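You operate a simulated robot arm through the tools that you are given. There is no shell and no other tool. Be economical: measure what you need, move in short steps, check, and stop when the job is done.

Carry out the task below with a simulated robot arm. There is one attempt and no reset: what you move stays moved.

JOB
Put the dusting pad on the shelf under the trough. Put the sieve from the carton table on the side table. Take the felt pad marked "3" from the carton table and put it on the side table. Take the red plug gauge and put it on the shelf under the trough. Put the stopper on the shelf under the trough away on the top of the grading bench. Fetch the wiping pad and set it on the foil board. Put the block on the plywood table away on the top of the grading bench. Take the sanding block and leave it on the long line top of the belt case. Fetch the ink block and set it on the carton table. Put one of the wads from the chest bench on top of the dark steel bar. Put the pad on the top of the grading bench. The order is free. Set down upright: dusting pad, block, pad.

Only the result counts: the job must be done as asked and must still hold three seconds after the hand-in. Knocking over, shifting, dropping, spilling or breaking anything else fails it. A push-on lid holds only when it is set on centred and level and pressed home; a screw cap is set on level and turned clockwise until tight.

ROBOT AND FRAMES
A 7-joint arm with a two-finger parallel gripper on a trunk, on a base that drives. Base frame: it is fixed to the floor where the robot stands at the start and does not move with it; the origin is under the middle of the robot, x ahead of it, y to its left, z up. Readings come in mm, degrees, newtons and seconds.
Its first joint turns from -166.0 to 166.0 degrees. Places, roughly: block [-2000, -1000, 750]; carton table [600, 900, 800]; dark steel bar (13x4x4 cm) [700, -4100, 800]; dusting pad (6x5x5 cm) [700, 100, 800]; felt pad [500, 1000, 750]; foil board (19x19x3 cm) [600, -3700, 800]; ink block (8x8x6 cm) [400, -3400, 800]; long line top of the belt case [-2500, 900, 900]; pad (8x5x6 cm) [-11500, -8700, 800]; red plug gauge (3x3x7 cm) [400, 1200, 800]; sanding block (9x6x5 cm) [-2200, -1000, 800]; shelf under the trough [400, -900, 400]; side table [600, -100, 800]; sieve [750, 1000, 750]; stopper (5x5x4 cm) [400, -800, 400]; top of the grading bench [-6800, -9000, 800]; wad (3x3x3 cm) [600, -4000, 800]; wiping pad (8x6x5 cm) [-1900, -1100, 800]. Payload 1.57 kg.
Tool frame: the origin (TCP) lies between the finger pads and is the grasp point; the fingertips stand 30 mm ahead of it; z points along the fingers, y is the line along which they close. The gripper opens to 110 mm. The fingers are 24 mm wide and 12 mm thick; the gripper's body (48 by 112 mm) begins 78 mm behind the TCP.
Orientation is that of the tool frame in the base frame, as a unit quaternion [w, x, y, z]. With the fingers straight down and closing along the base's y, the tool's x points along the base's -x, its y along +y and its z along -z.

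CONTROLS
- The arm moves only by the tool send_rows. Its argument "moves" is a list of rows, each a list of 7 numbers: the turn, a rotation vector about the tool's x, y, z in degrees, then the shift along the tool's x, y, z in mm, then the finger opening in mm, from 0 to 110. In form: [[ax, ay, az, tx, ty, tz, fingers], ...]. A call has 1 to 10 rows; each row shifts and turns the commanded pose from where the row before left it, along the tool's axes as they then stand. A row lasts 0.2 s, in which the tool goes at most 50 mm and 8.6 degrees; a call with a longer step from one row to the next is refused whole, and so is a gripper value outside its range. Where a pose cannot be reached the arm comes as near as it can. A force on the tool above 40 N (or 10 N above the force at the start of the call, whichever is more), or a blocked arm, ends the call early, and 0.2 s more pass. The fingers move at their own pace (about 45 mm/s each) and stop on an object; they squeeze with about 43 N. The grip force told is the motor's: it shows also when the fingers shut on nothing. Time passes only in rows, and 0.2 s behind the last, so rows that do not move let the fingers close. It gives the time, the measured TCP pose, the force on the tool (base axes), the opening and the grip force at its end, in the units of the frame above (readings bear some noise), with the torque about the TCP (base axes, N m) and any sound that the robot's microphone picked up.
- Cameras (640 x 400 px; columns grow to the right, rows downward): "scene" is now at [10.6, 129.5, 1527.6]; the picture's right is [-0.33, -0.94, 0.00], its down [-0.75, 0.26, -0.60] and it looks along [0.57, -0.20, -0.80] (base axes); focal length 231 px, centre (320, 200). "wrist" rides on the gripper at [70, 16, -141] in the tool frame; the picture's right is [-0.23, 0.97, 0.00], its down [-0.86, -0.20, -0.48] and it looks along [-0.47, -0.11, 0.88] (tool axes); focal length 222 px, centre (320, 200). There is no depth. A picture from a camera that has moved, and an enlarged one, comes with that camera's place and axes in the base frame and with its lens.
- capture(camera): a new picture of that camera. It takes no simulated time.
- lift_body(by): slides the trunk up (or, below 0, down) by that many mm; the arm and the scene camera ride with it, the base frame stays. It gives what a move gives, with no picture.
- roll_base(legs): drives the robot by 1 to 6 legs, each [ahead, turn to the left] in mm and degrees, along the robot's own axes; the way and the turn of a leg run together, so that a leg with both is an arc; at most 1500 mm and 180 degrees a leg. The arm and the cameras ride along, it lands a little off, and it stops where it bumps. It gives what a move gives.
- pan_tilt(pan, tilt): turns the head with the scene camera to pan (to the left, within 155 degrees either way) and tilt (down, from -29 to 69), counted from straight ahead of the robot. It gives what a move gives.
- zoom(camera, box): a new picture of the part [left, top, right, bottom] of that camera's present view, enlarged. It takes no simulated time.
- job_done(): hands the job in; it is judged then, once.

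Work in short steps. Places have to be worked out from the pictures, the camera data and where the tool is seen: move nearer, look again, correct. Check each grasp and each placing, and mend what went wrong. You have 546 turns and 344 pictures in all, those below and enlarged ones among them. Open the gripper and draw the arm clear of the work before you hand the job in, unless the task says otherwise; then end with one line.

The tools are called after ">>>" as a command line: name --pt "numbers of a row" for each row, then --argument value for the rest, lists and objects as JSON in quotes. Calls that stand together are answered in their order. send_rows: Moves the arm, as the interface text tells. Its arguments: {"type":"object","properties":{"moves":{"type":"array","items":{"type":"array","items":{"type":"number"}}}},"required":["moves"]} The other tools are called the same way: lift_body (by) slides the trunk up or down; roll_base (legs) drives the base; pan_tilt (pan, tilt) turns the head that bears the scene camera; capture (camera) takes a picture; zoom (camera, box) takes an enlarged picture of a part of a camera's view; job_done () hands the job in.

At the start:

```text
clock: 0.0
ee_pos: [509.0, -217.5, 1076.6]
tool_rot: [0.0, 0.0, 1.0, 0.0]
contact_force: [0.3, 0.4, 0.5]
moment: [0.02, 0.01, 0.0]
width: 109.8
grasp_force: 0.1
trunk travel left (down, up): [-475.0, 115.0]
robot x, y, heading: [2.9, -0.3, 0.1]
head pan, tilt: [-19.3, 53.1]
```

scene: 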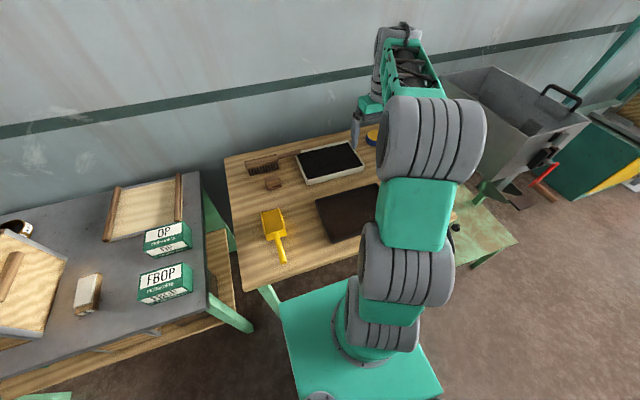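
wrist: 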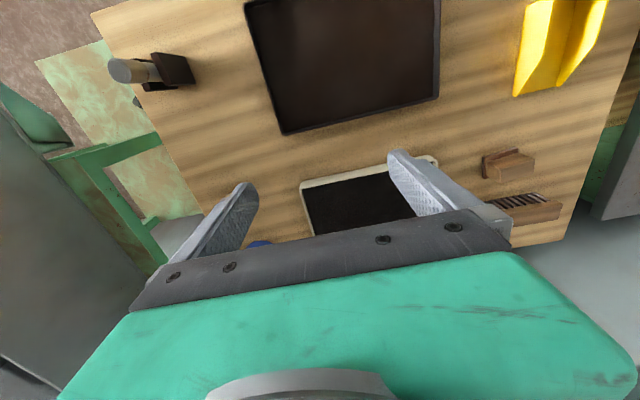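

I'll look closely at the dusting pad area and the carton table to the left first.

>>> zoom --camera "scene" --box '[220, 130, 400, 250]'

>>> pan_tilt --pan 55 --tilt 45

>>> capture --camera "scene"

```text
3.33 times, centred on (310, 190) of scene
camera zoom: at [10.6, 129.5, 1527.6], right [-0.33, -0.94, 0.0], down [-0.75, 0.26, -0.6], along [0.57, -0.2, -0.8], focal length 770 px, centre (353, 233)
```

zoom: 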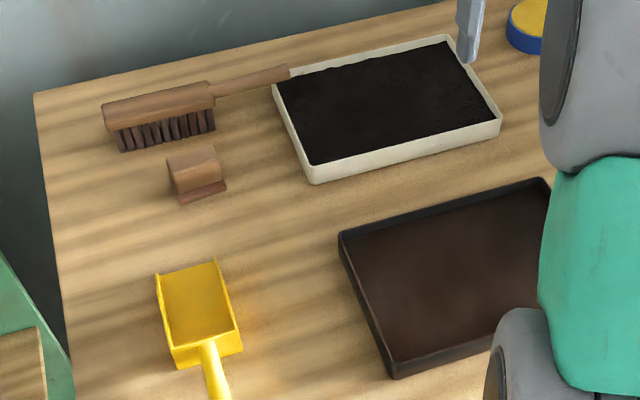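

```text
clock: 1.5
ee_pos: [509.7, -217.8, 1076.1]
tool_rot: [0.001, 0.0, 1.0, 0.0]
contact_force: [0.0, -0.2, 1.2]
moment: [-0.03, 0.02, -0.01]
width: 110.0
grasp_force: 0.1
trunk travel left (down, up): [-475.0, 115.0]
robot x, y, heading: [1.8, -1.0, 0.2]
head pan, tilt: [55.0, 45.0]
```

```text
340 pictures are left
camera scene: at [-12.6, 220.6, 1538.6], right [0.82, -0.57, 0.0], down [-0.41, -0.58, -0.71], along [0.41, 0.58, -0.71], focal length 231 px, centre (320, 200)
```

scene: 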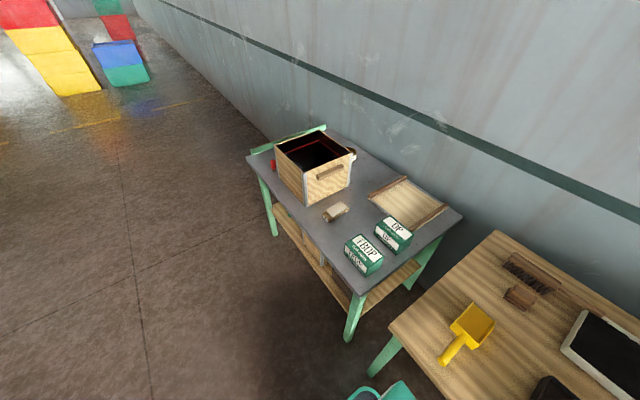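

The carton table has a chest, a screen frame and labelled packs. Now look right and behind for the overall layout.

>>> zoom --camera "scene" --box '[230, 120, 470, 290]'

>>> pan_tilt --pan -70 --tilt 35

>>> capture --camera "scene"

>>> pan_tilt --pan -150 --tilt 25

>>> capture --camera "scene"

>>> pan_tilt --pan 140 --tilt 25

>>> capture --camera "scene"

```text
2.35 times, centred on (350, 205) of scene
camera zoom: at [-12.6, 220.6, 1538.6], right [0.82, -0.57, 0.0], down [-0.41, -0.58, -0.71], along [0.41, 0.58, -0.71], focal length 544 px, centre (249, 188)
```

zoom: 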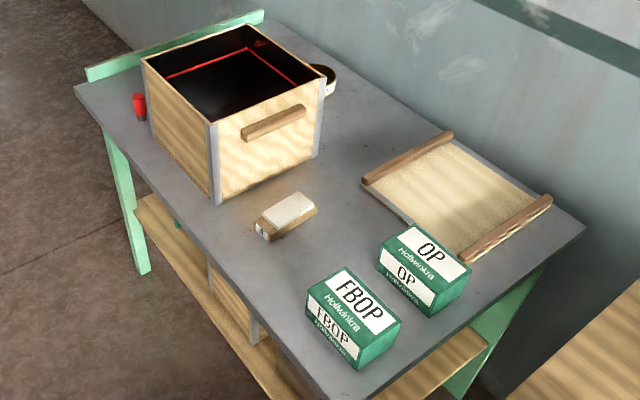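

```text
clock: 3.5
ee_pos: [509.1, -217.4, 1076.6]
tool_rot: [0.0, 0.0, 1.0, 0.0]
contact_force: [-0.2, -0.4, 0.6]
moment: [0.02, 0.02, -0.01]
width: 110.0
grasp_force: 0.0
trunk travel left (down, up): [-475.0, 115.0]
robot x, y, heading: [-1.0, -1.0, -0.1]
head pan, tilt: [-70.0, 35.0]
```

```text
338 pictures are left
camera scene: at [-29.1, 71.3, 1553.4], right [-0.94, -0.34, 0.0], down [-0.2, 0.54, -0.82], along [0.28, -0.77, -0.57], focal length 231 px, centre (320, 200)
```

scene: 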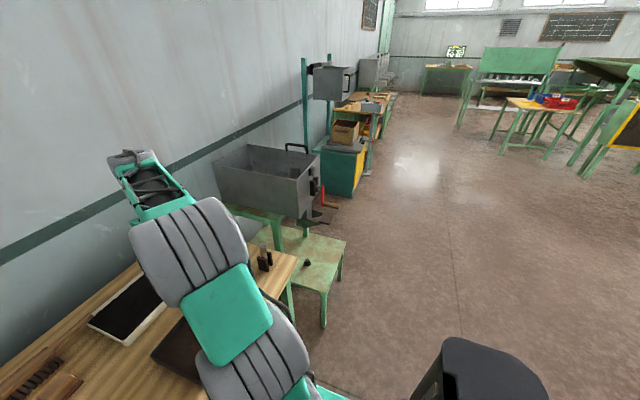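

```text
clock: 5.0
ee_pos: [510.6, -217.3, 1075.9]
tool_rot: [0.0, -0.001, 1.0, 0.0]
contact_force: [0.2, -0.4, 1.2]
moment: [0.0, -0.02, 0.01]
width: 110.0
grasp_force: 0.1
trunk travel left (down, up): [-475.0, 115.0]
robot x, y, heading: [4.2, 2.2, -0.1]
head pan, tilt: [-150.0, 25.0]
```

```text
337 pictures are left
camera scene: at [-139.0, 107.9, 1569.2], right [-0.5, 0.87, 0.0], down [0.37, 0.21, -0.91], along [-0.78, -0.45, -0.42], focal length 231 px, centre (320, 200)
```

scene: 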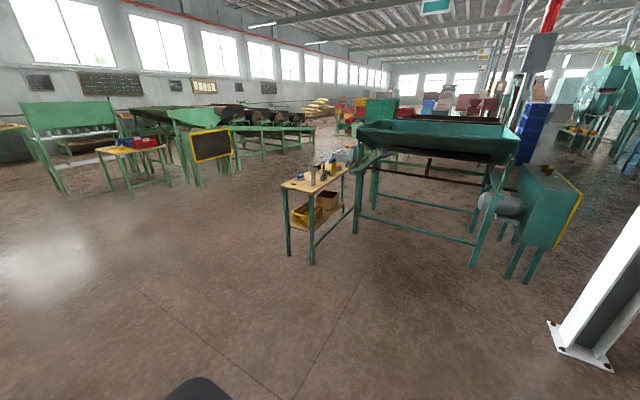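

```text
clock: 9.0
ee_pos: [509.3, -218.4, 1074.8]
tool_rot: [-0.001, 0.0, 1.0, 0.0]
contact_force: [-0.1, -0.1, -0.5]
moment: [-0.02, 0.05, -0.01]
width: 109.9
grasp_force: 0.1
trunk travel left (down, up): [-475.0, 115.0]
robot x, y, heading: [-0.6, -0.0, -0.2]
head pan, tilt: [140.0, 25.0]
```

```text
336 pictures are left
camera scene: at [-129.8, 213.3, 1569.2], right [0.64, 0.77, 0.0], down [0.32, -0.27, -0.91], along [-0.69, 0.58, -0.42], focal length 231 px, centre (320, 200)
```

scene: 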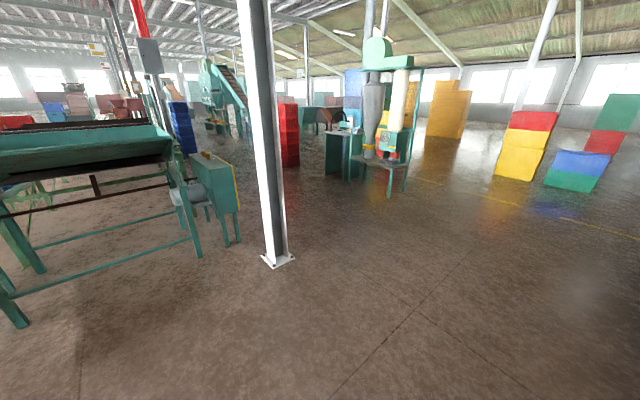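

The layout is clear: carton table on the left, trough and chest bench on the right along the wall. I drive to the carton table (back off, turn, go 950 mm along y, turn back) and look down into the chest.

>>> roll_base --legs '[[-150, 0], [0, 90], [950, 0], [0, -90]]'

>>> pan_tilt --pan 0 --tilt 50

>>> capture --camera "scene"

>>> capture --camera "wrist"

```text
clock: 22.6
ee_pos: [356.6, 738.6, 1075.9]
tool_rot: [0.0, -0.001, 1.0, 0.001]
contact_force: [0.1, 0.0, 0.2]
moment: [0.0, 0.0, 0.01]
width: 110.0
grasp_force: 0.1
trunk travel left (down, up): [-475.0, 115.0]
robot x, y, heading: [-154.7, 950.3, 0.5]
head pan, tilt: [140.0, 25.0]
```

```text
clock: 24.9
ee_pos: [356.2, 737.8, 1077.1]
tool_rot: [-0.001, -0.002, 1.0, 0.0]
contact_force: [0.9, 0.6, -0.9]
moment: [0.01, 0.02, -0.01]
width: 110.1
grasp_force: 0.0
trunk travel left (down, up): [-475.0, 115.0]
robot x, y, heading: [-155.4, 953.6, 0.0]
head pan, tilt: [0.0, 50.0]
```

```text
335 pictures are left
camera scene: at [-136.8, 1108.3, 1531.7], right [0.0, -1.0, 0.0], down [-0.77, 0.0, -0.64], along [0.64, 0.0, -0.77], focal length 231 px, centre (320, 200)
```

scene: 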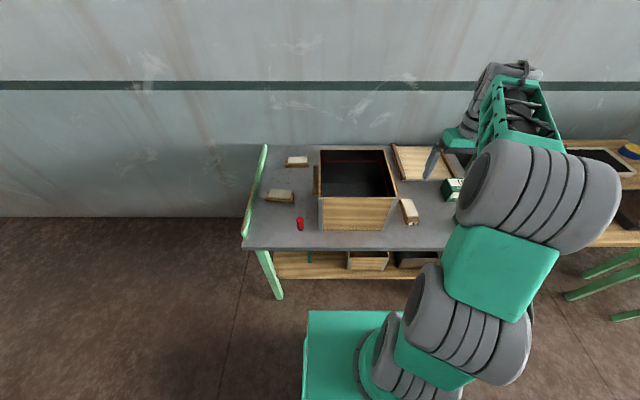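

```text
334 pictures are left
camera wrist: at [287.8, 753.7, 1217.5], right [0.22, 0.97, 0.0], down [0.86, -0.2, 0.48], along [0.47, -0.11, -0.88], focal length 222 px, centre (320, 200)
```

wrist: 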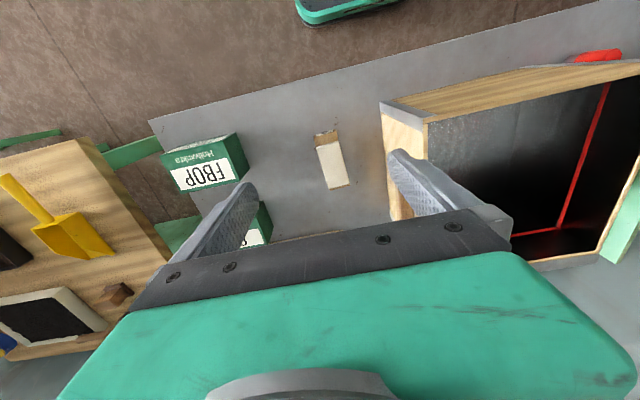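

Three felt pads are visible: two left of the chest and one right of it. I zoom to find the one marked 3 and the sieve.

>>> zoom --camera "scene" --box '[240, 140, 340, 240]'

>>> zoom --camera "scene" --box '[380, 140, 460, 240]'

>>> zoom --camera "wrist" --box '[280, 100, 400, 200]'

```text
4.00 times, centred on (290, 190) of scene
camera zoom: at [-136.8, 1108.3, 1531.7], right [0.0, -1.0, 0.0], down [-0.77, 0.0, -0.64], along [0.64, 0.0, -0.77], focal length 924 px, centre (440, 240)
```

zoom: 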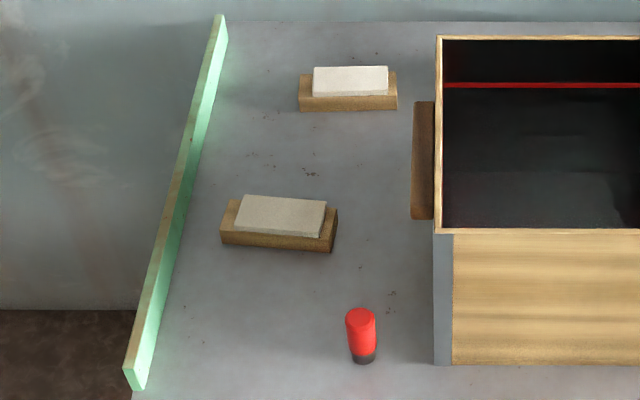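

```text
4.00 times, centred on (420, 190) of scene
camera zoom: at [-136.8, 1108.3, 1531.7], right [0.0, -1.0, 0.0], down [-0.77, 0.0, -0.64], along [0.64, 0.0, -0.77], focal length 924 px, centre (-80, 240)
```

zoom: 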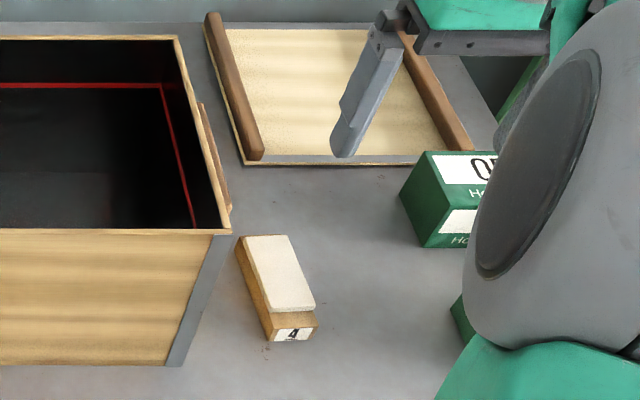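

```text
4.00 times, centred on (340, 150) of wrist
camera zoom: at [287.8, 753.7, 1217.5], right [0.22, 0.97, 0.0], down [0.86, -0.2, 0.48], along [0.47, -0.11, -0.88], focal length 888 px, centre (240, 400)
```

zoom: 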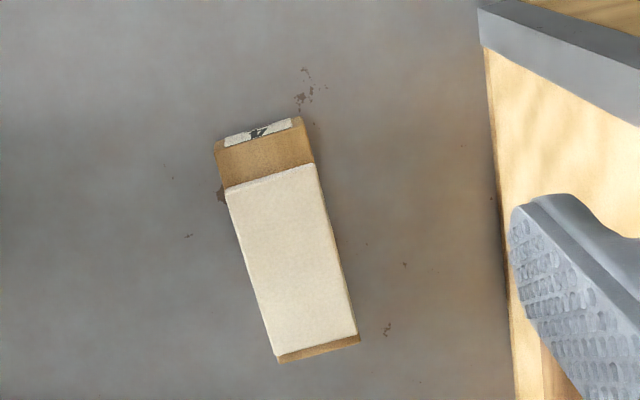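

The right-hand pad is "4". I raise the trunk and bring the wrist over the chest to see the sieve and other pads.

>>> lift_body --by 110

>>> send_rows --pt "0 0 0 -20 45 0 110" --pt "0 0 0 -20 45 0 110" --pt "0 0 0 -20 45 0 110" --pt "0 0 0 -20 45 0 110" --pt "0 0 0 -20 45 0 110" --pt "0 0 0 -20 45 0 110" --pt "0 0 0 0 45 0 110" --pt "0 0 0 0 45 0 110"

>>> capture --camera "wrist"

>>> capture --camera "scene"

```text
clock: 26.3
ee_pos: [356.9, 738.4, 1185.8]
tool_rot: [0.0, -0.001, 1.0, -0.001]
contact_force: [0.0, 0.2, -0.5]
moment: [0.02, 0.0, -0.04]
width: 109.9
grasp_force: 0.0
trunk travel left (down, up): [-585.0, 5.0]
robot x, y, heading: [-152.7, 953.2, 0.0]
head pan, tilt: [0.0, 50.0]
```

```text
clock: 28.1
ee_pos: [475.7, 1100.4, 1188.1]
tool_rot: [0.0, -0.002, 1.0, 0.0]
contact_force: [-1.4, 0.0, -1.1]
moment: [0.03, -0.01, 0.03]
width: 109.8
grasp_force: 0.1
trunk travel left (down, up): [-585.0, 5.0]
robot x, y, heading: [-153.6, 955.2, 0.3]
head pan, tilt: [0.0, 50.0]
```

```text
330 pictures are left
camera wrist: at [407.2, 1116.5, 1328.6], right [0.22, 0.97, 0.0], down [0.86, -0.2, 0.48], along [0.47, -0.11, -0.88], focal length 222 px, centre (320, 200)
```

wrist: 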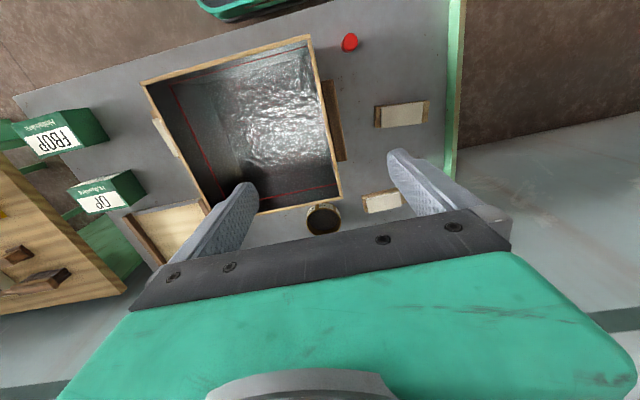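

```text
329 pictures are left
camera scene: at [-136.8, 1109.2, 1641.6], right [0.0, -1.0, 0.0], down [-0.77, 0.0, -0.64], along [0.64, 0.0, -0.77], focal length 231 px, centre (320, 200)
```

scene: 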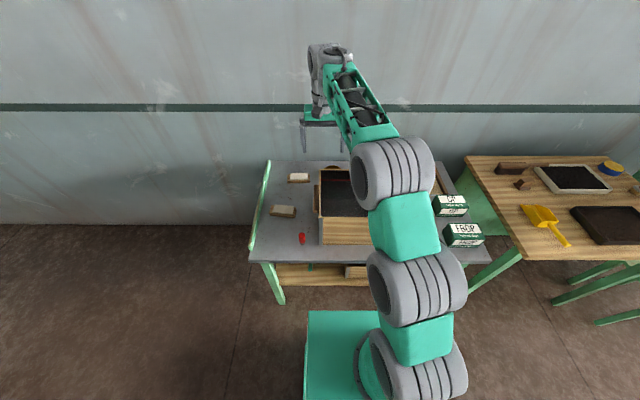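

Red plug gauge near [361,1183], top z≈816 → table z≈746; sieve near [760,1045]. Zoom to read pad labels.

>>> zoom --camera "wrist" --box '[290, 80, 440, 240]'

>>> zoom --camera "wrist" --box '[140, 30, 350, 210]'

>>> zoom --camera "scene" --box '[250, 150, 340, 250]'

```text
2.50 times, centred on (365, 160) of wrist
camera zoom: at [407.2, 1116.5, 1328.6], right [0.22, 0.97, 0.0], down [0.86, -0.2, 0.48], along [0.47, -0.11, -0.88], focal length 555 px, centre (208, 300)
```

zoom: 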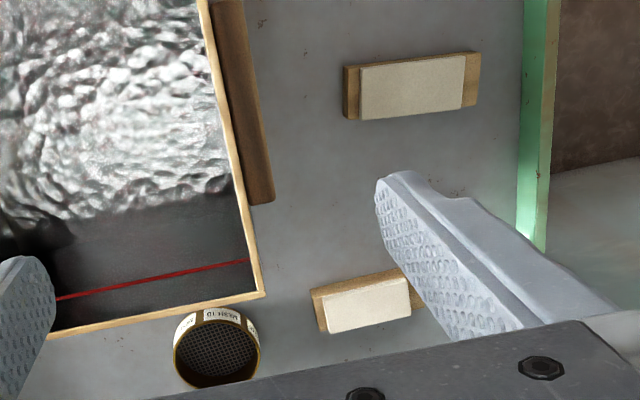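

```text
2.22 times, centred on (245, 120) of wrist
camera zoom: at [407.2, 1116.5, 1328.6], right [0.22, 0.97, 0.0], down [0.86, -0.2, 0.48], along [0.47, -0.11, -0.88], focal length 494 px, centre (487, 378)
```

zoom: 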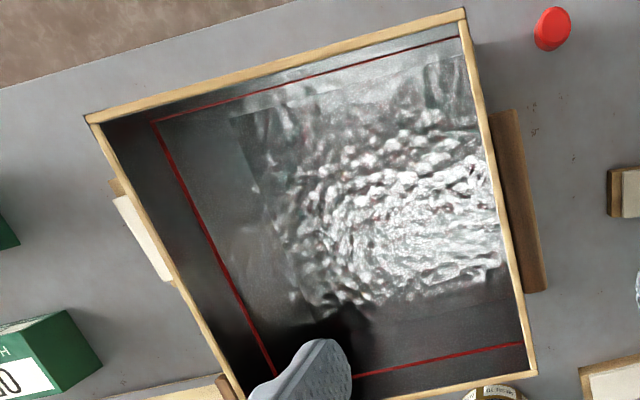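

```text
4.00 times, centred on (295, 200) of scene
camera zoom: at [-136.8, 1109.2, 1641.6], right [0.0, -1.0, 0.0], down [-0.77, 0.0, -0.64], along [0.64, 0.0, -0.77], focal length 924 px, centre (420, 200)
```

zoom: 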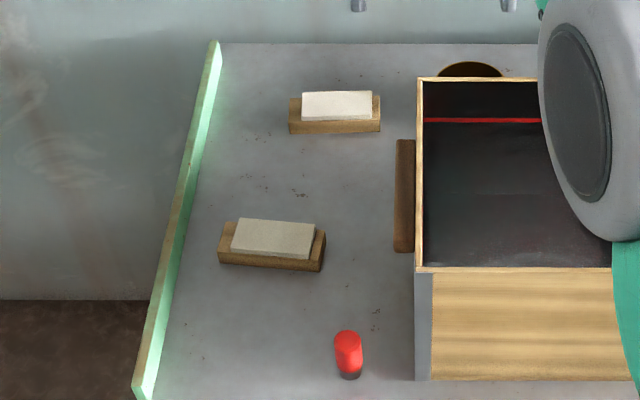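

Labels must be on the far (+y) ends, and the back items are best reached from the table's left end. I drive around to (650,1755) facing −y, reversing in so the arm stays away from the wall.

>>> roll_base --legs '[[0, 90], [800, 0], [0, 90], [-800, 0], [0, 90]]'

>>> capture --camera "scene"

>>> capture --camera "wrist"

```text
clock: 46.1
ee_pos: [279.7, 1205.5, 1186.6]
tool_rot: [-0.001, 0.921, 0.39, -0.001]
contact_force: [-0.4, -0.7, 0.4]
moment: [0.0, -0.01, -0.03]
width: 110.0
grasp_force: 0.0
trunk travel left (down, up): [-585.0, 5.0]
robot x, y, heading: [608.1, 1761.9, -141.7]
head pan, tilt: [0.0, 50.0]
stopped in leg 5: the robot was blocked; the commanded pose is now the measured one
```

```text
325 pictures are left
camera scene: at [694.8, 1629.7, 1641.4], right [-0.62, 0.78, 0.0], down [0.6, 0.48, -0.64], along [-0.5, -0.4, -0.77], focal length 231 px, centre (320, 200)
```

scene: 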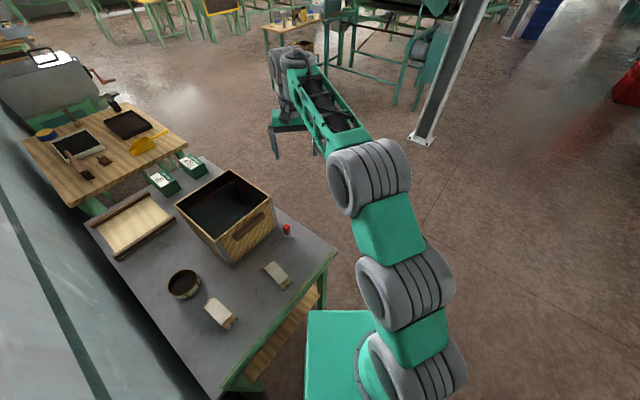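

```text
324 pictures are left
camera wrist: at [341.5, 1243.3, 1328.4], right [0.54, -0.84, 0.0], down [-0.74, -0.48, 0.48], along [-0.4, -0.26, -0.88], focal length 222 px, centre (320, 200)
```

wrist: 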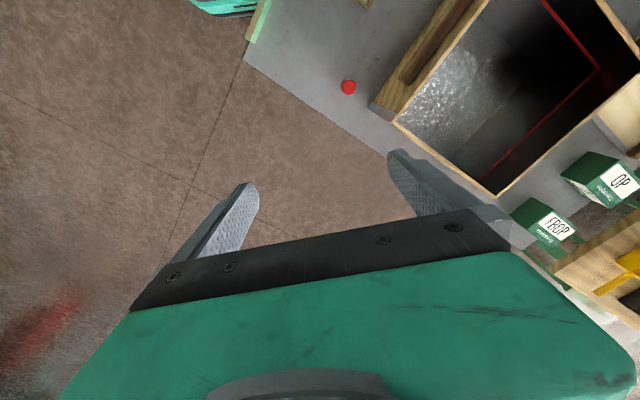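

The base bumped the table edge while turning. The pads' left ends now face the camera; zoom there to read labels.

>>> zoom --camera "scene" --box '[150, 210, 310, 340]'

>>> roll_base --legs '[[0, -38], [20, 0], [0, -90], [120, 0], [0, 90]]'

```text
3.08 times, centred on (230, 275) of scene
camera zoom: at [694.8, 1629.7, 1641.4], right [-0.62, 0.78, 0.0], down [0.6, 0.48, -0.64], along [-0.5, -0.4, -0.77], focal length 711 px, centre (597, -31)
```

zoom: 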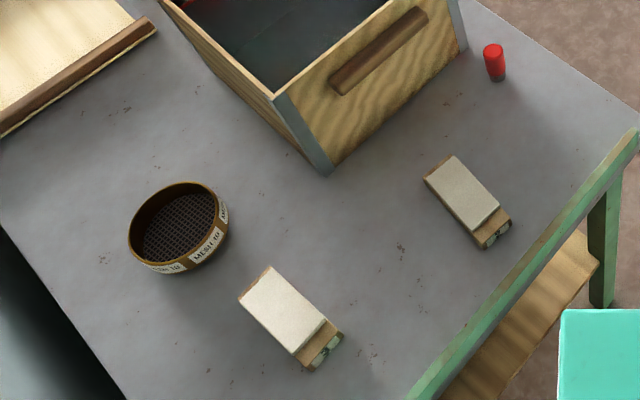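

```text
clock: 57.1
ee_pos: [-21.1, 1667.4, 1188.5]
tool_rot: [0.0, 0.999, 0.053, 0.0]
contact_force: [0.0, 0.4, 0.4]
moment: [-0.07, -0.01, 0.0]
width: 110.1
grasp_force: 0.2
trunk travel left (down, up): [-585.0, 5.0]
robot x, y, heading: [593.2, 1885.8, 178.9]
head pan, tilt: [0.0, 50.0]
```

Labels face this end but are blurred. I finish turning to face −y, advance slightly, and zoom on the labels.

>>> roll_base --legs '[[0, 91], [170, 0]]'

>>> capture --camera "scene"

>>> capture --camera "wrist"

```text
clock: 62.5
ee_pos: [825.5, 1108.8, 1187.4]
tool_rot: [0.0, 0.658, 0.753, 0.0]
contact_force: [0.7, -0.3, -0.9]
moment: [0.05, 0.0, 0.02]
width: 109.9
grasp_force: 0.0
trunk travel left (down, up): [-585.0, 5.0]
robot x, y, heading: [593.4, 1711.6, -89.8]
head pan, tilt: [0.0, 50.0]
```

```text
322 pictures are left
camera scene: at [746.7, 1696.5, 1641.6], right [-1.0, 0.0, 0.0], down [0.0, 0.77, -0.64], along [0.0, -0.64, -0.77], focal length 231 px, centre (320, 200)
```

scene: 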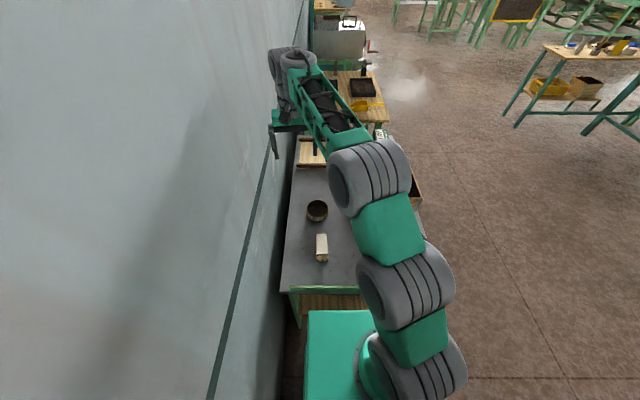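

```text
321 pictures are left
camera wrist: at [833.0, 1180.0, 1328.7], right [1.0, -0.1, 0.0], down [-0.08, -0.87, 0.48], along [-0.04, -0.48, -0.88], focal length 222 px, centre (320, 200)
```

wrist: 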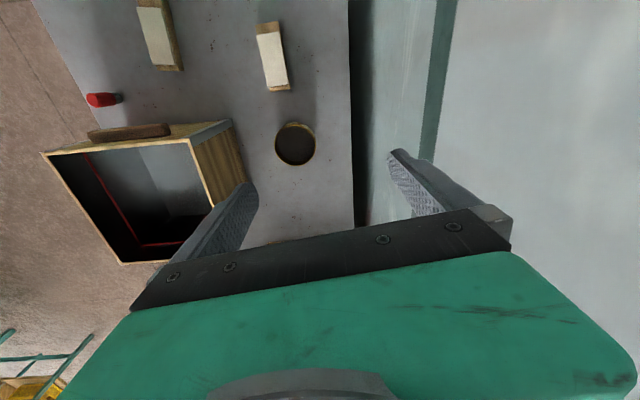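

Zoom the back pad label, and pull the hand back toward the robot so the wrist camera views the pad ends.

>>> zoom --camera "scene" --box '[296, 225, 346, 270]'

>>> send_rows --pt "0 0 7.7 0 0 0 110" --pt "0 0 0 35 -25 0 110" --pt "0 0 0 35 -25 0 110" --pt "0 0 0 35 -25 0 110" --pt "0 0 0 35 -25 0 110" --pt "0 0 0 35 -25 0 110" --pt "0 0 0 35 -25 0 110" --pt "0 0 0 35 -25 0 110" --pt "0 0 0 35 -25 0 110"

>>> capture --camera "wrist"

```text
8.89 times, centred on (321, 248) of scene
camera zoom: at [746.7, 1696.5, 1641.6], right [-1.0, 0.0, 0.0], down [0.0, 0.77, -0.64], along [0.0, -0.64, -0.77], focal length 2054 px, centre (311, -222)
```

zoom: 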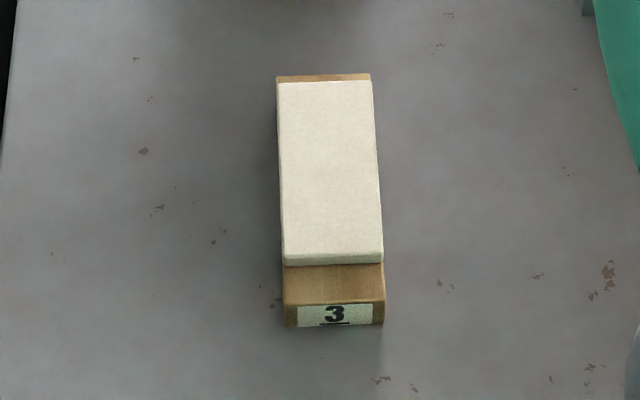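

```text
clock: 64.5
ee_pos: [625.7, 1390.7, 1188.7]
tool_rot: [0.001, 0.707, 0.707, 0.0]
contact_force: [-0.2, 0.1, -0.3]
moment: [-0.01, 0.01, -0.02]
width: 110.0
grasp_force: 0.2
trunk travel left (down, up): [-585.0, 5.0]
robot x, y, heading: [590.8, 1716.3, -89.8]
head pan, tilt: [0.0, 50.0]
```

```text
319 pictures are left
camera wrist: at [643.0, 1460.1, 1329.1], right [0.97, -0.23, 0.0], down [-0.2, -0.85, 0.48], along [-0.11, -0.47, -0.88], focal length 222 px, centre (320, 200)
```

wrist: 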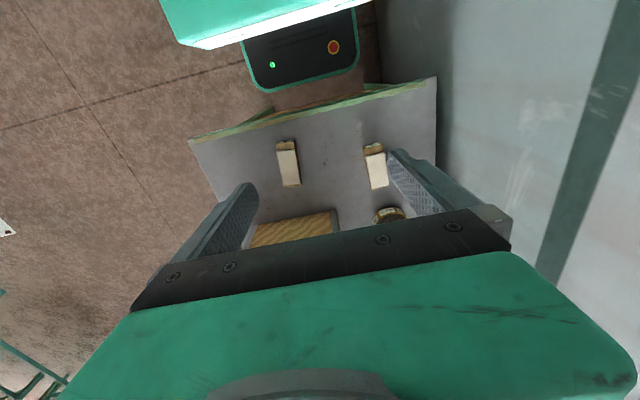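

The back pad is marked 3, at about [737,1230]. I move above it and descend to 900 for a check.

>>> send_rows --pt "0 0 0 -20 14 30 100" --pt "0 0 0 -20 14 37 100" --pt "0 0 0 -20 14 37 100" --pt "0 0 0 -20 14 37 100" --pt "0 0 0 -20 14 37 90" --pt "0 0 0 -20 14 37 90" --pt "0 0 0 -20 14 37 90" --pt "0 0 0 -18 13 37 90"

>>> capture --camera "wrist"

```text
clock: 66.3
ee_pos: [736.8, 1231.8, 896.5]
tool_rot: [0.001, 0.708, 0.707, 0.0]
contact_force: [0.0, -0.4, 0.7]
moment: [0.01, -0.01, 0.02]
width: 89.7
grasp_force: 0.0
trunk travel left (down, up): [-585.0, 5.0]
robot x, y, heading: [590.0, 1713.8, -89.9]
head pan, tilt: [0.0, 50.0]
```

```text
318 pictures are left
camera wrist: at [754.1, 1301.0, 1038.6], right [0.97, -0.23, 0.0], down [-0.2, -0.85, 0.48], along [-0.11, -0.47, -0.88], focal length 222 px, centre (320, 200)
```

wrist: 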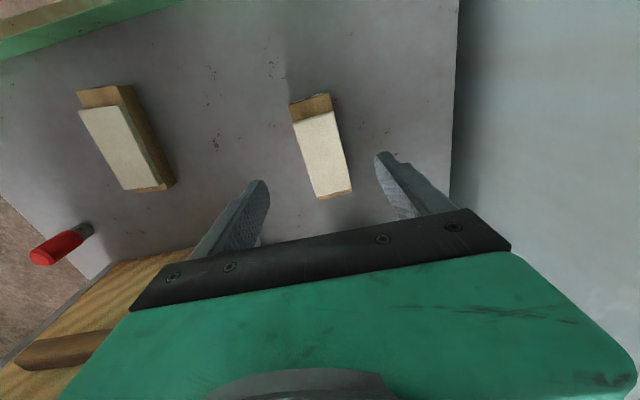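

Aligned well. Descend to z≈779 and close.

>>> send_rows --pt "0 0 0 0 1 40 90" --pt "0 0 0 0 0 40 90" --pt "0 0 0 0 0 25 90" --pt "0 0 0 0 0 12 90" --pt "0 0 0 0 0 0 30" --pt "0 0 0 0 0 0 30" --pt "0 0 0 0 0 0 30" --pt "0 0 0 0 0 0 30"

>>> capture --camera "wrist"

```text
clock: 67.3
ee_pos: [737.7, 1231.5, 789.2]
tool_rot: [0.001, 0.707, 0.707, -0.001]
contact_force: [-0.4, 10.2, 21.8]
moment: [0.58, 1.06, -0.42]
width: 90.1
grasp_force: 0.0
trunk travel left (down, up): [-585.0, 5.0]
robot x, y, heading: [589.4, 1715.4, -89.7]
head pan, tilt: [0.0, 50.0]
stopped in row 4: the force on the tool passed its limit (the readings are from after the stop); the commanded pose is now the measured one
```

```text
317 pictures are left
camera wrist: at [755.4, 1301.5, 930.9], right [0.97, -0.23, 0.0], down [-0.2, -0.85, 0.48], along [-0.11, -0.47, -0.88], focal length 222 px, centre (320, 200)
```

wrist: 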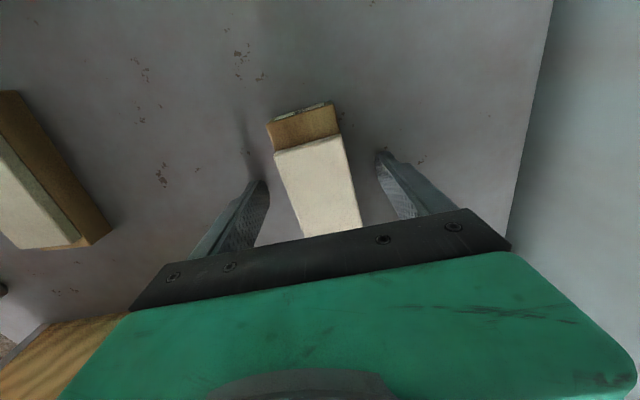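

The fingertips touched the table at TCP 789 (table z≈759). Raise 3 mm and close.

>>> send_rows --pt "0 0 0 0 0 -4 90" --pt "0 0 0 0 0 0 20" --pt "0 0 0 0 0 0 20" --pt "0 0 0 0 0 0 20" --pt "0 0 0 0 0 0 20" --pt "0 0 0 0 0 0 20"

>>> send_rows --pt "0 0 0 0 0 -15 20" --pt "0 0 0 0 0 -40 20" --pt "0 0 0 0 0 -50 20" --pt "0 0 0 0 0 -50 20" --pt "0 0 0 0 0 -50 20"

>>> capture --camera "wrist"

```text
clock: 68.7
ee_pos: [737.8, 1231.2, 792.7]
tool_rot: [0.001, 0.708, 0.706, -0.001]
contact_force: [-0.8, 0.5, 0.5]
moment: [-0.05, 0.02, -0.01]
width: 45.4
grasp_force: 36.2
trunk travel left (down, up): [-585.0, 5.0]
robot x, y, heading: [590.3, 1712.3, -89.8]
head pan, tilt: [0.0, 50.0]
```

```text
clock: 69.9
ee_pos: [735.9, 1230.7, 996.8]
tool_rot: [0.0, 0.707, 0.707, 0.0]
contact_force: [0.0, -0.4, -1.1]
moment: [0.01, 0.02, -0.04]
width: 45.4
grasp_force: 42.9
trunk travel left (down, up): [-585.0, 5.0]
robot x, y, heading: [593.0, 1718.1, -89.9]
head pan, tilt: [0.0, 50.0]
```

```text
316 pictures are left
camera wrist: at [754.7, 1301.0, 1137.8], right [0.97, -0.23, 0.0], down [-0.2, -0.85, 0.48], along [-0.11, -0.47, -0.88], focal length 222 px, centre (320, 200)
```

wrist: 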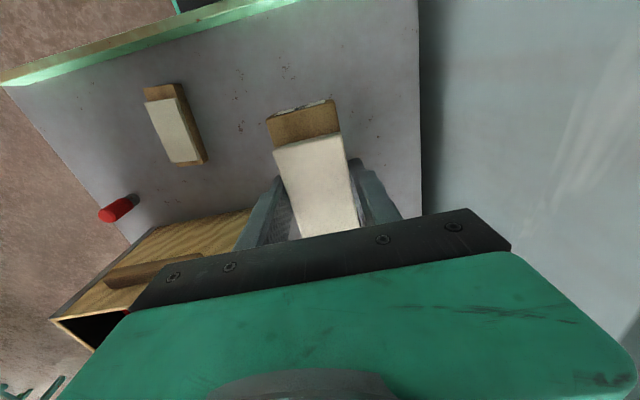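

Held. Drive to the side table: back, turn, around the carton table, then face the side table.

>>> roll_base --legs '[[-170, 0], [0, -90], [760, 0], [0, 90], [1000, 0], [850, 0]]'

>>> roll_base --legs '[[0, 90], [170, 0]]'

>>> capture --camera "scene"

>>> capture --camera "wrist"

```text
clock: 91.6
ee_pos: [10.4, -452.0, 996.9]
tool_rot: [0.0, 0.704, 0.71, -0.001]
contact_force: [0.3, -0.2, -0.8]
moment: [0.02, 0.02, 0.02]
width: 45.5
grasp_force: 42.8
trunk travel left (down, up): [-585.0, 5.0]
robot x, y, heading: [-144.3, 31.5, -89.3]
head pan, tilt: [0.0, 50.0]
```

```text
clock: 96.9
ee_pos: [513.0, 182.6, 996.6]
tool_rot: [0.0, -0.004, 1.0, 0.0]
contact_force: [0.2, 0.4, -1.0]
moment: [0.02, 0.01, 0.01]
width: 45.5
grasp_force: 43.2
trunk travel left (down, up): [-585.0, 5.0]
robot x, y, heading: [27.1, 30.8, 0.6]
head pan, tilt: [0.0, 50.0]
```

```text
315 pictures are left
camera scene: at [48.2, 186.7, 1641.6], right [0.01, -1.0, 0.0], down [-0.77, -0.01, -0.64], along [0.64, 0.01, -0.77], focal length 231 px, centre (320, 200)
```

scene: 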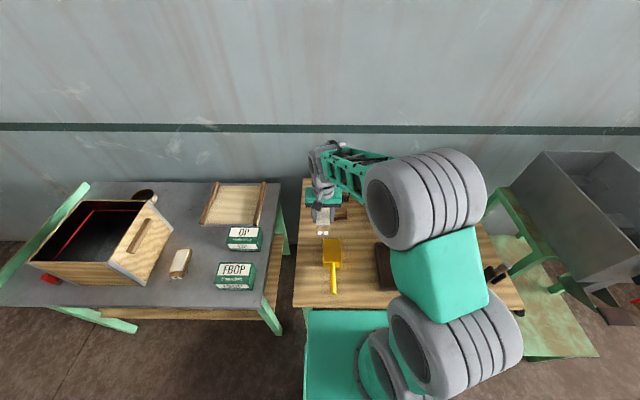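

```text
314 pictures are left
camera wrist: at [445.7, 198.5, 1137.2], right [0.22, 0.98, 0.0], down [0.86, -0.19, 0.48], along [0.47, -0.1, -0.88], focal length 222 px, centre (320, 200)
```

wrist: 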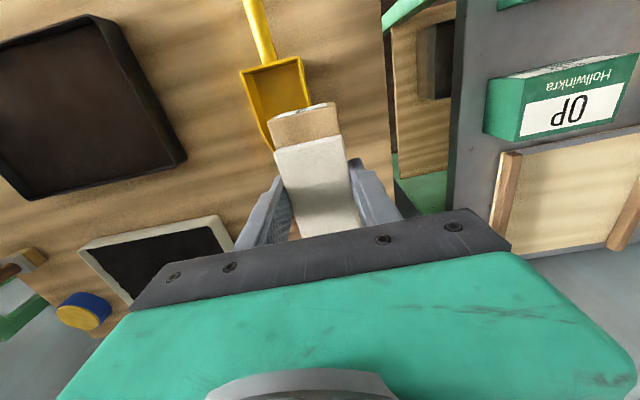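

I'll place the felt pad in the free strip around [590,10]. Move above it first.

>>> send_rows --pt "0 0 0 -15 -35 0 20" --pt "0 0 0 -15 -35 0 20" --pt "0 0 0 -15 -35 0 20" --pt "0 0 0 -15 -35 0 20" --pt "0 0 0 -15 -32 20 20" --pt "0 0 0 0 0 40 20" --pt "0 0 0 0 0 40 20"

>>> capture --camera "wrist"

>>> capture --camera "scene"

```text
clock: 98.5
ee_pos: [591.1, 11.7, 895.8]
tool_rot: [0.001, -0.005, 1.0, 0.001]
contact_force: [-0.1, 0.0, 0.0]
moment: [0.01, 0.03, -0.02]
width: 45.1
grasp_force: 43.1
trunk travel left (down, up): [-585.0, 5.0]
robot x, y, heading: [29.7, 33.4, 0.8]
head pan, tilt: [0.0, 50.0]
```

```text
313 pictures are left
camera wrist: at [522.4, 27.3, 1036.9], right [0.22, 0.98, 0.0], down [0.86, -0.19, 0.48], along [0.47, -0.1, -0.88], focal length 222 px, centre (320, 200)
```

wrist: 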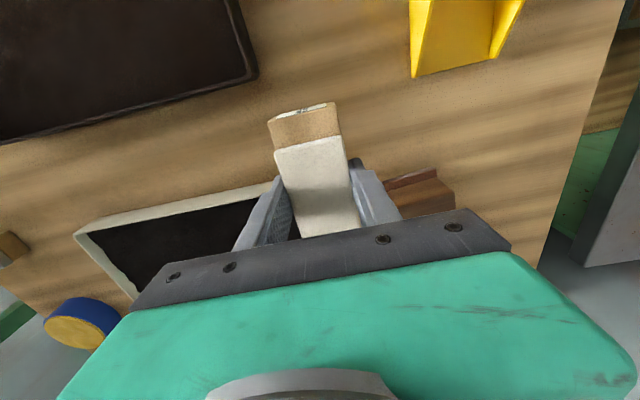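

```text
312 pictures are left
camera scene: at [47.6, 186.7, 1641.7], right [0.01, -1.0, 0.0], down [-0.77, -0.01, -0.64], along [0.64, 0.01, -0.77], focal length 231 px, centre (320, 200)
```

scene: 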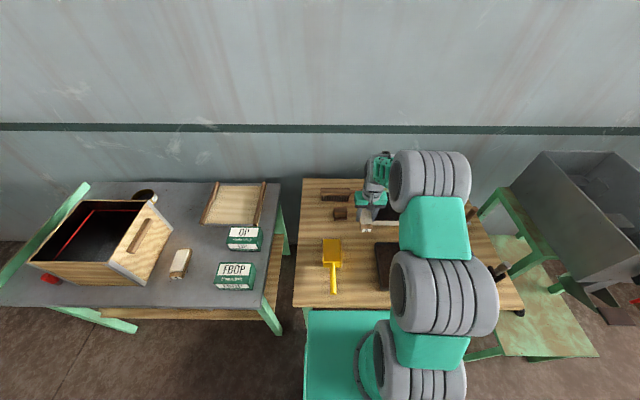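

Clear of trays and dusting pad. Lower gently until contact.

>>> send_rows --pt "0 0 0 0 0 30 20" --pt "0 0 0 0 0 20 20" --pt "0 0 0 0 0 15 20" --pt "0 0 0 0 0 10 20" --pt "0 0 0 0 0 8 20" --pt "0 0 0 0 0 6 20" --pt "0 0 0 0 0 6 20" --pt "0 0 0 0 0 6 20" --pt "0 0 0 0 0 6 20" --pt "0 0 0 0 0 6 20"

```text
clock: 99.5
ee_pos: [594.9, 11.7, 831.5]
tool_rot: [0.006, -0.005, 1.0, 0.0]
contact_force: [-3.0, 0.4, 21.0]
moment: [-0.01, 1.36, -0.04]
width: 45.4
grasp_force: 42.6
trunk travel left (down, up): [-585.0, 5.0]
robot x, y, heading: [30.0, 28.8, 0.7]
head pan, tilt: [0.0, 50.0]
stopped in row 4: the force on the tool passed its limit (the readings are from after the stop); the commanded pose is now the measured one
```

Contact at pad bottom ≈797 (side table surface). Release to 70 and rise.

>>> send_rows --pt "0 0 0 0 0 -1 70" --pt "0 0 0 0 0 0 70" --pt "0 0 0 0 0 0 70" --pt "0 0 0 0 0 -20 70" --pt "0 0 0 0 0 -40 70" --pt "0 0 0 0 0 -50 70" --pt "0 0 0 30 0 -50 80"

>>> capture --camera "wrist"

```text
refused: row 7 steps farther than a row can; nothing moved
```

```text
311 pictures are left
camera wrist: at [525.0, 27.1, 971.4], right [0.22, 0.98, 0.0], down [0.85, -0.19, 0.49], along [0.48, -0.1, -0.87], focal length 222 px, centre (320, 200)
```

wrist: 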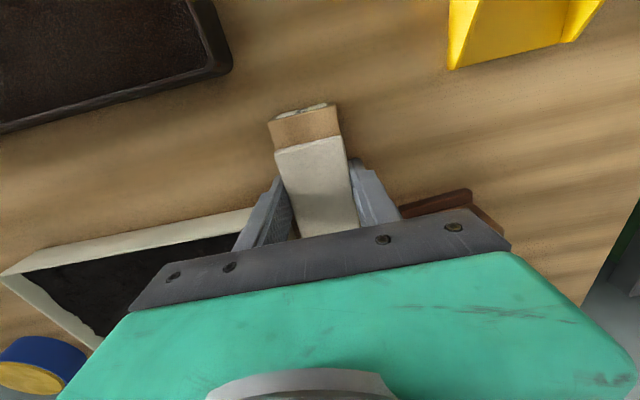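

Contact only at the front end, probably a slight tilt. Release now with valid step sizes.

>>> send_rows --pt "0 0 0 0 0 1 70" --pt "0 0 0 0 0 0 70" --pt "0 0 0 0 0 0 70" --pt "0 0 0 0 0 -20 70" --pt "0 0 0 0 0 -40 70" --pt "0 0 0 0 0 -50 70" --pt "0 0 0 20 0 -40 80"

>>> capture --camera "wrist"

```text
clock: 101.1
ee_pos: [571.0, 11.0, 976.7]
tool_rot: [0.003, -0.004, 1.0, 0.001]
contact_force: [0.1, 0.8, 0.3]
moment: [0.03, -0.01, -0.02]
width: 79.8
grasp_force: 0.1
trunk travel left (down, up): [-585.0, 5.0]
robot x, y, heading: [31.3, 28.5, 0.5]
head pan, tilt: [0.0, 50.0]
```

```text
310 pictures are left
camera wrist: at [502.3, 26.5, 1117.4], right [0.22, 0.98, 0.0], down [0.85, -0.19, 0.48], along [0.47, -0.1, -0.87], focal length 222 px, centre (320, 200)
```

wrist: 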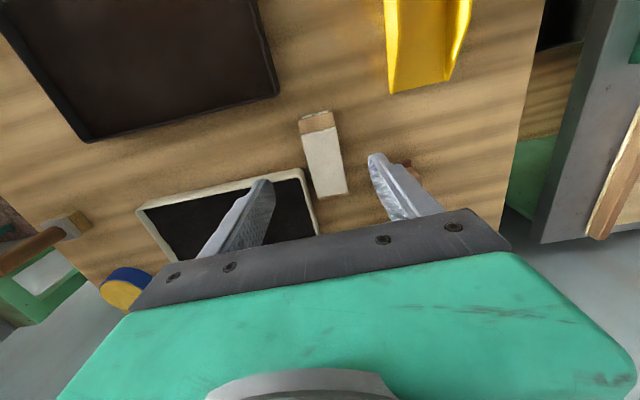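

Felt pad is placed. Next the dusting pad near [669,98]: advance the base 40 mm and move over it.

>>> roll_base --legs '[[40, 0]]'

>>> send_rows --pt "0 0 0 -20 40 0 100" --pt "0 0 0 -20 40 10 100" --pt "0 0 0 -10 5 20 100"

>>> capture --camera "wrist"

```text
clock: 102.0
ee_pos: [604.9, 11.3, 977.5]
tool_rot: [0.005, -0.005, 1.0, 0.0]
contact_force: [-0.6, -0.5, -0.4]
moment: [-0.03, -0.06, -0.01]
width: 80.0
grasp_force: 0.1
trunk travel left (down, up): [-585.0, 5.0]
robot x, y, heading: [65.1, 32.7, 1.2]
head pan, tilt: [0.0, 50.0]
```

```text
clock: 102.8
ee_pos: [658.0, 99.0, 947.9]
tool_rot: [0.005, -0.004, 1.0, 0.0]
contact_force: [0.0, 0.1, -0.1]
moment: [0.01, 0.02, 0.06]
width: 100.0
grasp_force: 0.1
trunk travel left (down, up): [-585.0, 5.0]
robot x, y, heading: [64.0, 33.2, 1.3]
head pan, tilt: [0.0, 50.0]
```

```text
309 pictures are left
camera wrist: at [587.2, 113.0, 1087.9], right [0.22, 0.98, 0.0], down [0.85, -0.19, 0.49], along [0.47, -0.1, -0.87], focal length 222 px, centre (320, 200)
```

wrist: 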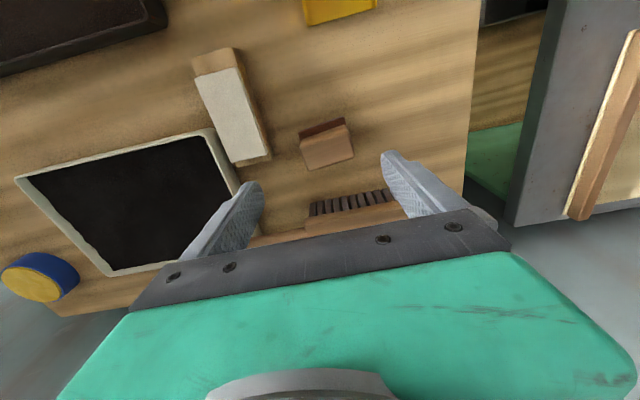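

Zoom on the dusting pad to judge its orientation and grip sides.

>>> zoom --camera "wrist" --box '[270, 90, 390, 190]'

```text
4.00 times, centred on (330, 140) of wrist
camera zoom: at [587.2, 113.0, 1087.9], right [0.22, 0.98, 0.0], down [0.85, -0.19, 0.49], along [0.47, -0.1, -0.87], focal length 888 px, centre (280, 440)
```

zoom: 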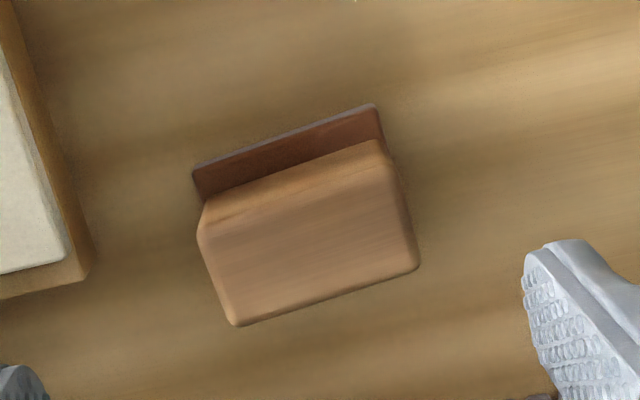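

Pad centre ≈[660,106], rotated about 5.5°. Align, descend to z≈831 and grip along y.

>>> send_rows --pt "0 0 -5.3 -2 7 0 100" --pt "0 0 0 0 0 40 100" --pt "0 0 0 0 0 40 100" --pt "0 0 0 0 0 25 100" --pt "0 0 0 0 0 10 100"

>>> capture --camera "wrist"

```text
clock: 104.0
ee_pos: [659.3, 104.4, 831.9]
tool_rot: [0.004, -0.05, 0.999, 0.001]
contact_force: [0.7, -0.3, 0.2]
moment: [0.03, -0.02, 0.01]
width: 99.9
grasp_force: 0.1
trunk travel left (down, up): [-585.0, 5.0]
robot x, y, heading: [63.8, 29.6, 1.4]
head pan, tilt: [0.0, 50.0]
```

```text
307 pictures are left
camera wrist: at [587.9, 113.7, 972.1], right [0.13, 0.99, 0.0], down [0.87, -0.11, 0.49], along [0.48, -0.06, -0.87], focal length 222 px, centre (320, 200)
```

wrist: 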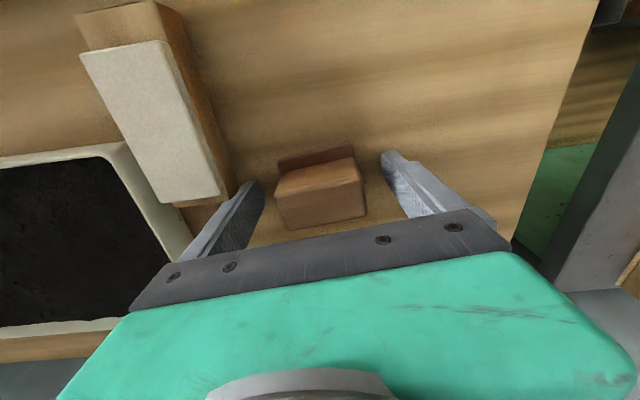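

Between the fingers, close.

>>> send_rows --pt "0 0 0 0 0 0 30" --pt "0 0 0 0 0 0 30" --pt "0 0 0 0 0 0 30" --pt "0 0 0 0 0 0 30" --pt "0 0 0 0 0 0 30"

>>> send_rows --pt "0 0 0 0 0 -15 30" --pt "0 0 0 0 0 -40 30" --pt "0 0 0 0 0 -40 30" --pt "0 0 0 0 0 -40 30" --pt "0 0 0 30 0 -30 30" --pt "0 0 0 40 0 0 30" --pt "0 0 0 40 0 0 30"

>>> capture --camera "wrist"

```text
clock: 105.2
ee_pos: [659.7, 104.5, 830.4]
tool_rot: [0.004, -0.051, 0.999, 0.0]
contact_force: [-0.3, -0.1, -0.3]
moment: [0.05, -0.02, -0.01]
width: 59.1
grasp_force: 38.0
trunk travel left (down, up): [-585.0, 5.0]
robot x, y, heading: [67.4, 24.4, 1.4]
head pan, tilt: [0.0, 50.0]
```

```text
clock: 106.8
ee_pos: [546.5, 93.0, 996.5]
tool_rot: [0.005, -0.05, 0.999, 0.0]
contact_force: [-0.4, -0.3, -0.8]
moment: [0.0, -0.05, 0.0]
width: 58.7
grasp_force: 42.9
trunk travel left (down, up): [-585.0, 5.0]
robot x, y, heading: [64.5, 30.0, 1.4]
head pan, tilt: [0.0, 50.0]
```

```text
306 pictures are left
camera wrist: at [476.0, 101.9, 1137.3], right [0.13, 0.99, 0.0], down [0.87, -0.11, 0.49], along [0.48, -0.06, -0.87], focal length 222 px, centre (320, 200)
```

wrist: 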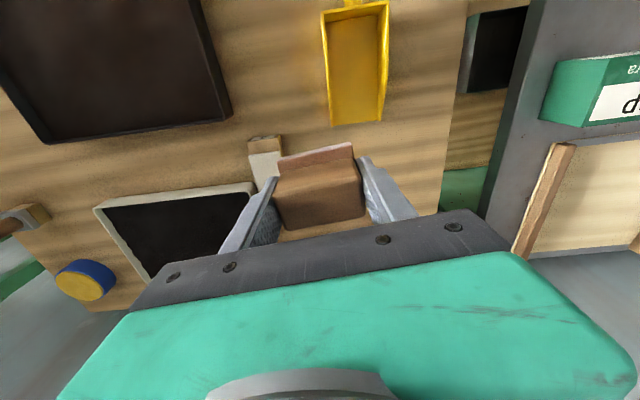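

Held (59 mm). Back away and drive along −y to view the trough shelf.

>>> roll_base --legs '[[-400, 0], [0, -91], [900, 0], [0, 90]]'

>>> capture --camera "scene"

>>> capture --camera "wrist"

```text
clock: 121.2
ee_pos: [159.9, -831.8, 996.6]
tool_rot: [0.005, -0.037, 0.999, 0.001]
contact_force: [0.6, 0.7, -1.3]
moment: [-0.03, 0.01, -0.01]
width: 58.7
grasp_force: 42.8
trunk travel left (down, up): [-585.0, 5.0]
robot x, y, heading: [-325.4, -880.9, -0.1]
head pan, tilt: [0.0, 50.0]
```

```text
305 pictures are left
camera scene: at [-307.5, -725.9, 1641.7], right [0.0, -1.0, 0.0], down [-0.77, 0.0, -0.64], along [0.64, 0.0, -0.77], focal length 231 px, centre (320, 200)
```

scene: 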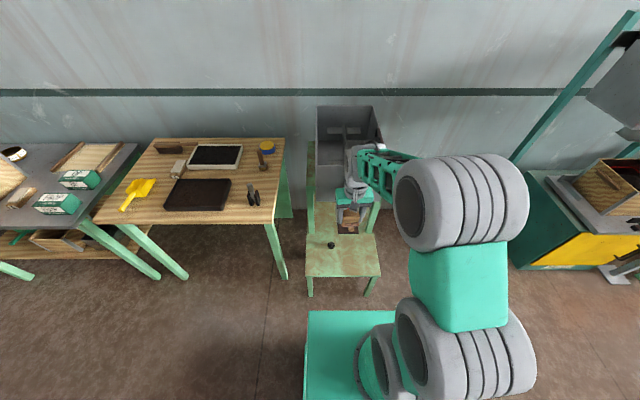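

```text
304 pictures are left
camera wrist: at [88.2, -820.7, 1137.1], right [0.15, 0.99, 0.0], down [0.86, -0.14, 0.49], along [0.48, -0.07, -0.87], focal length 222 px, centre (320, 200)
```

wrist: 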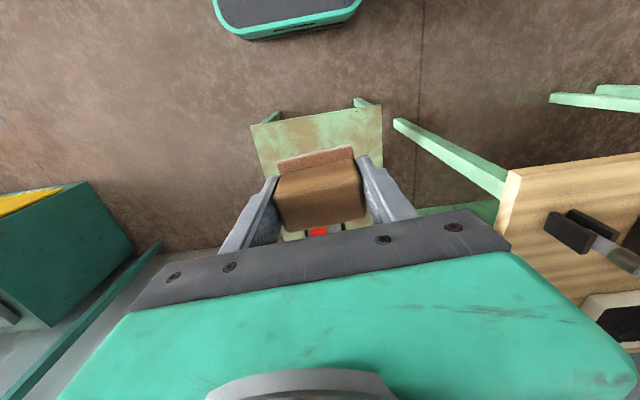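

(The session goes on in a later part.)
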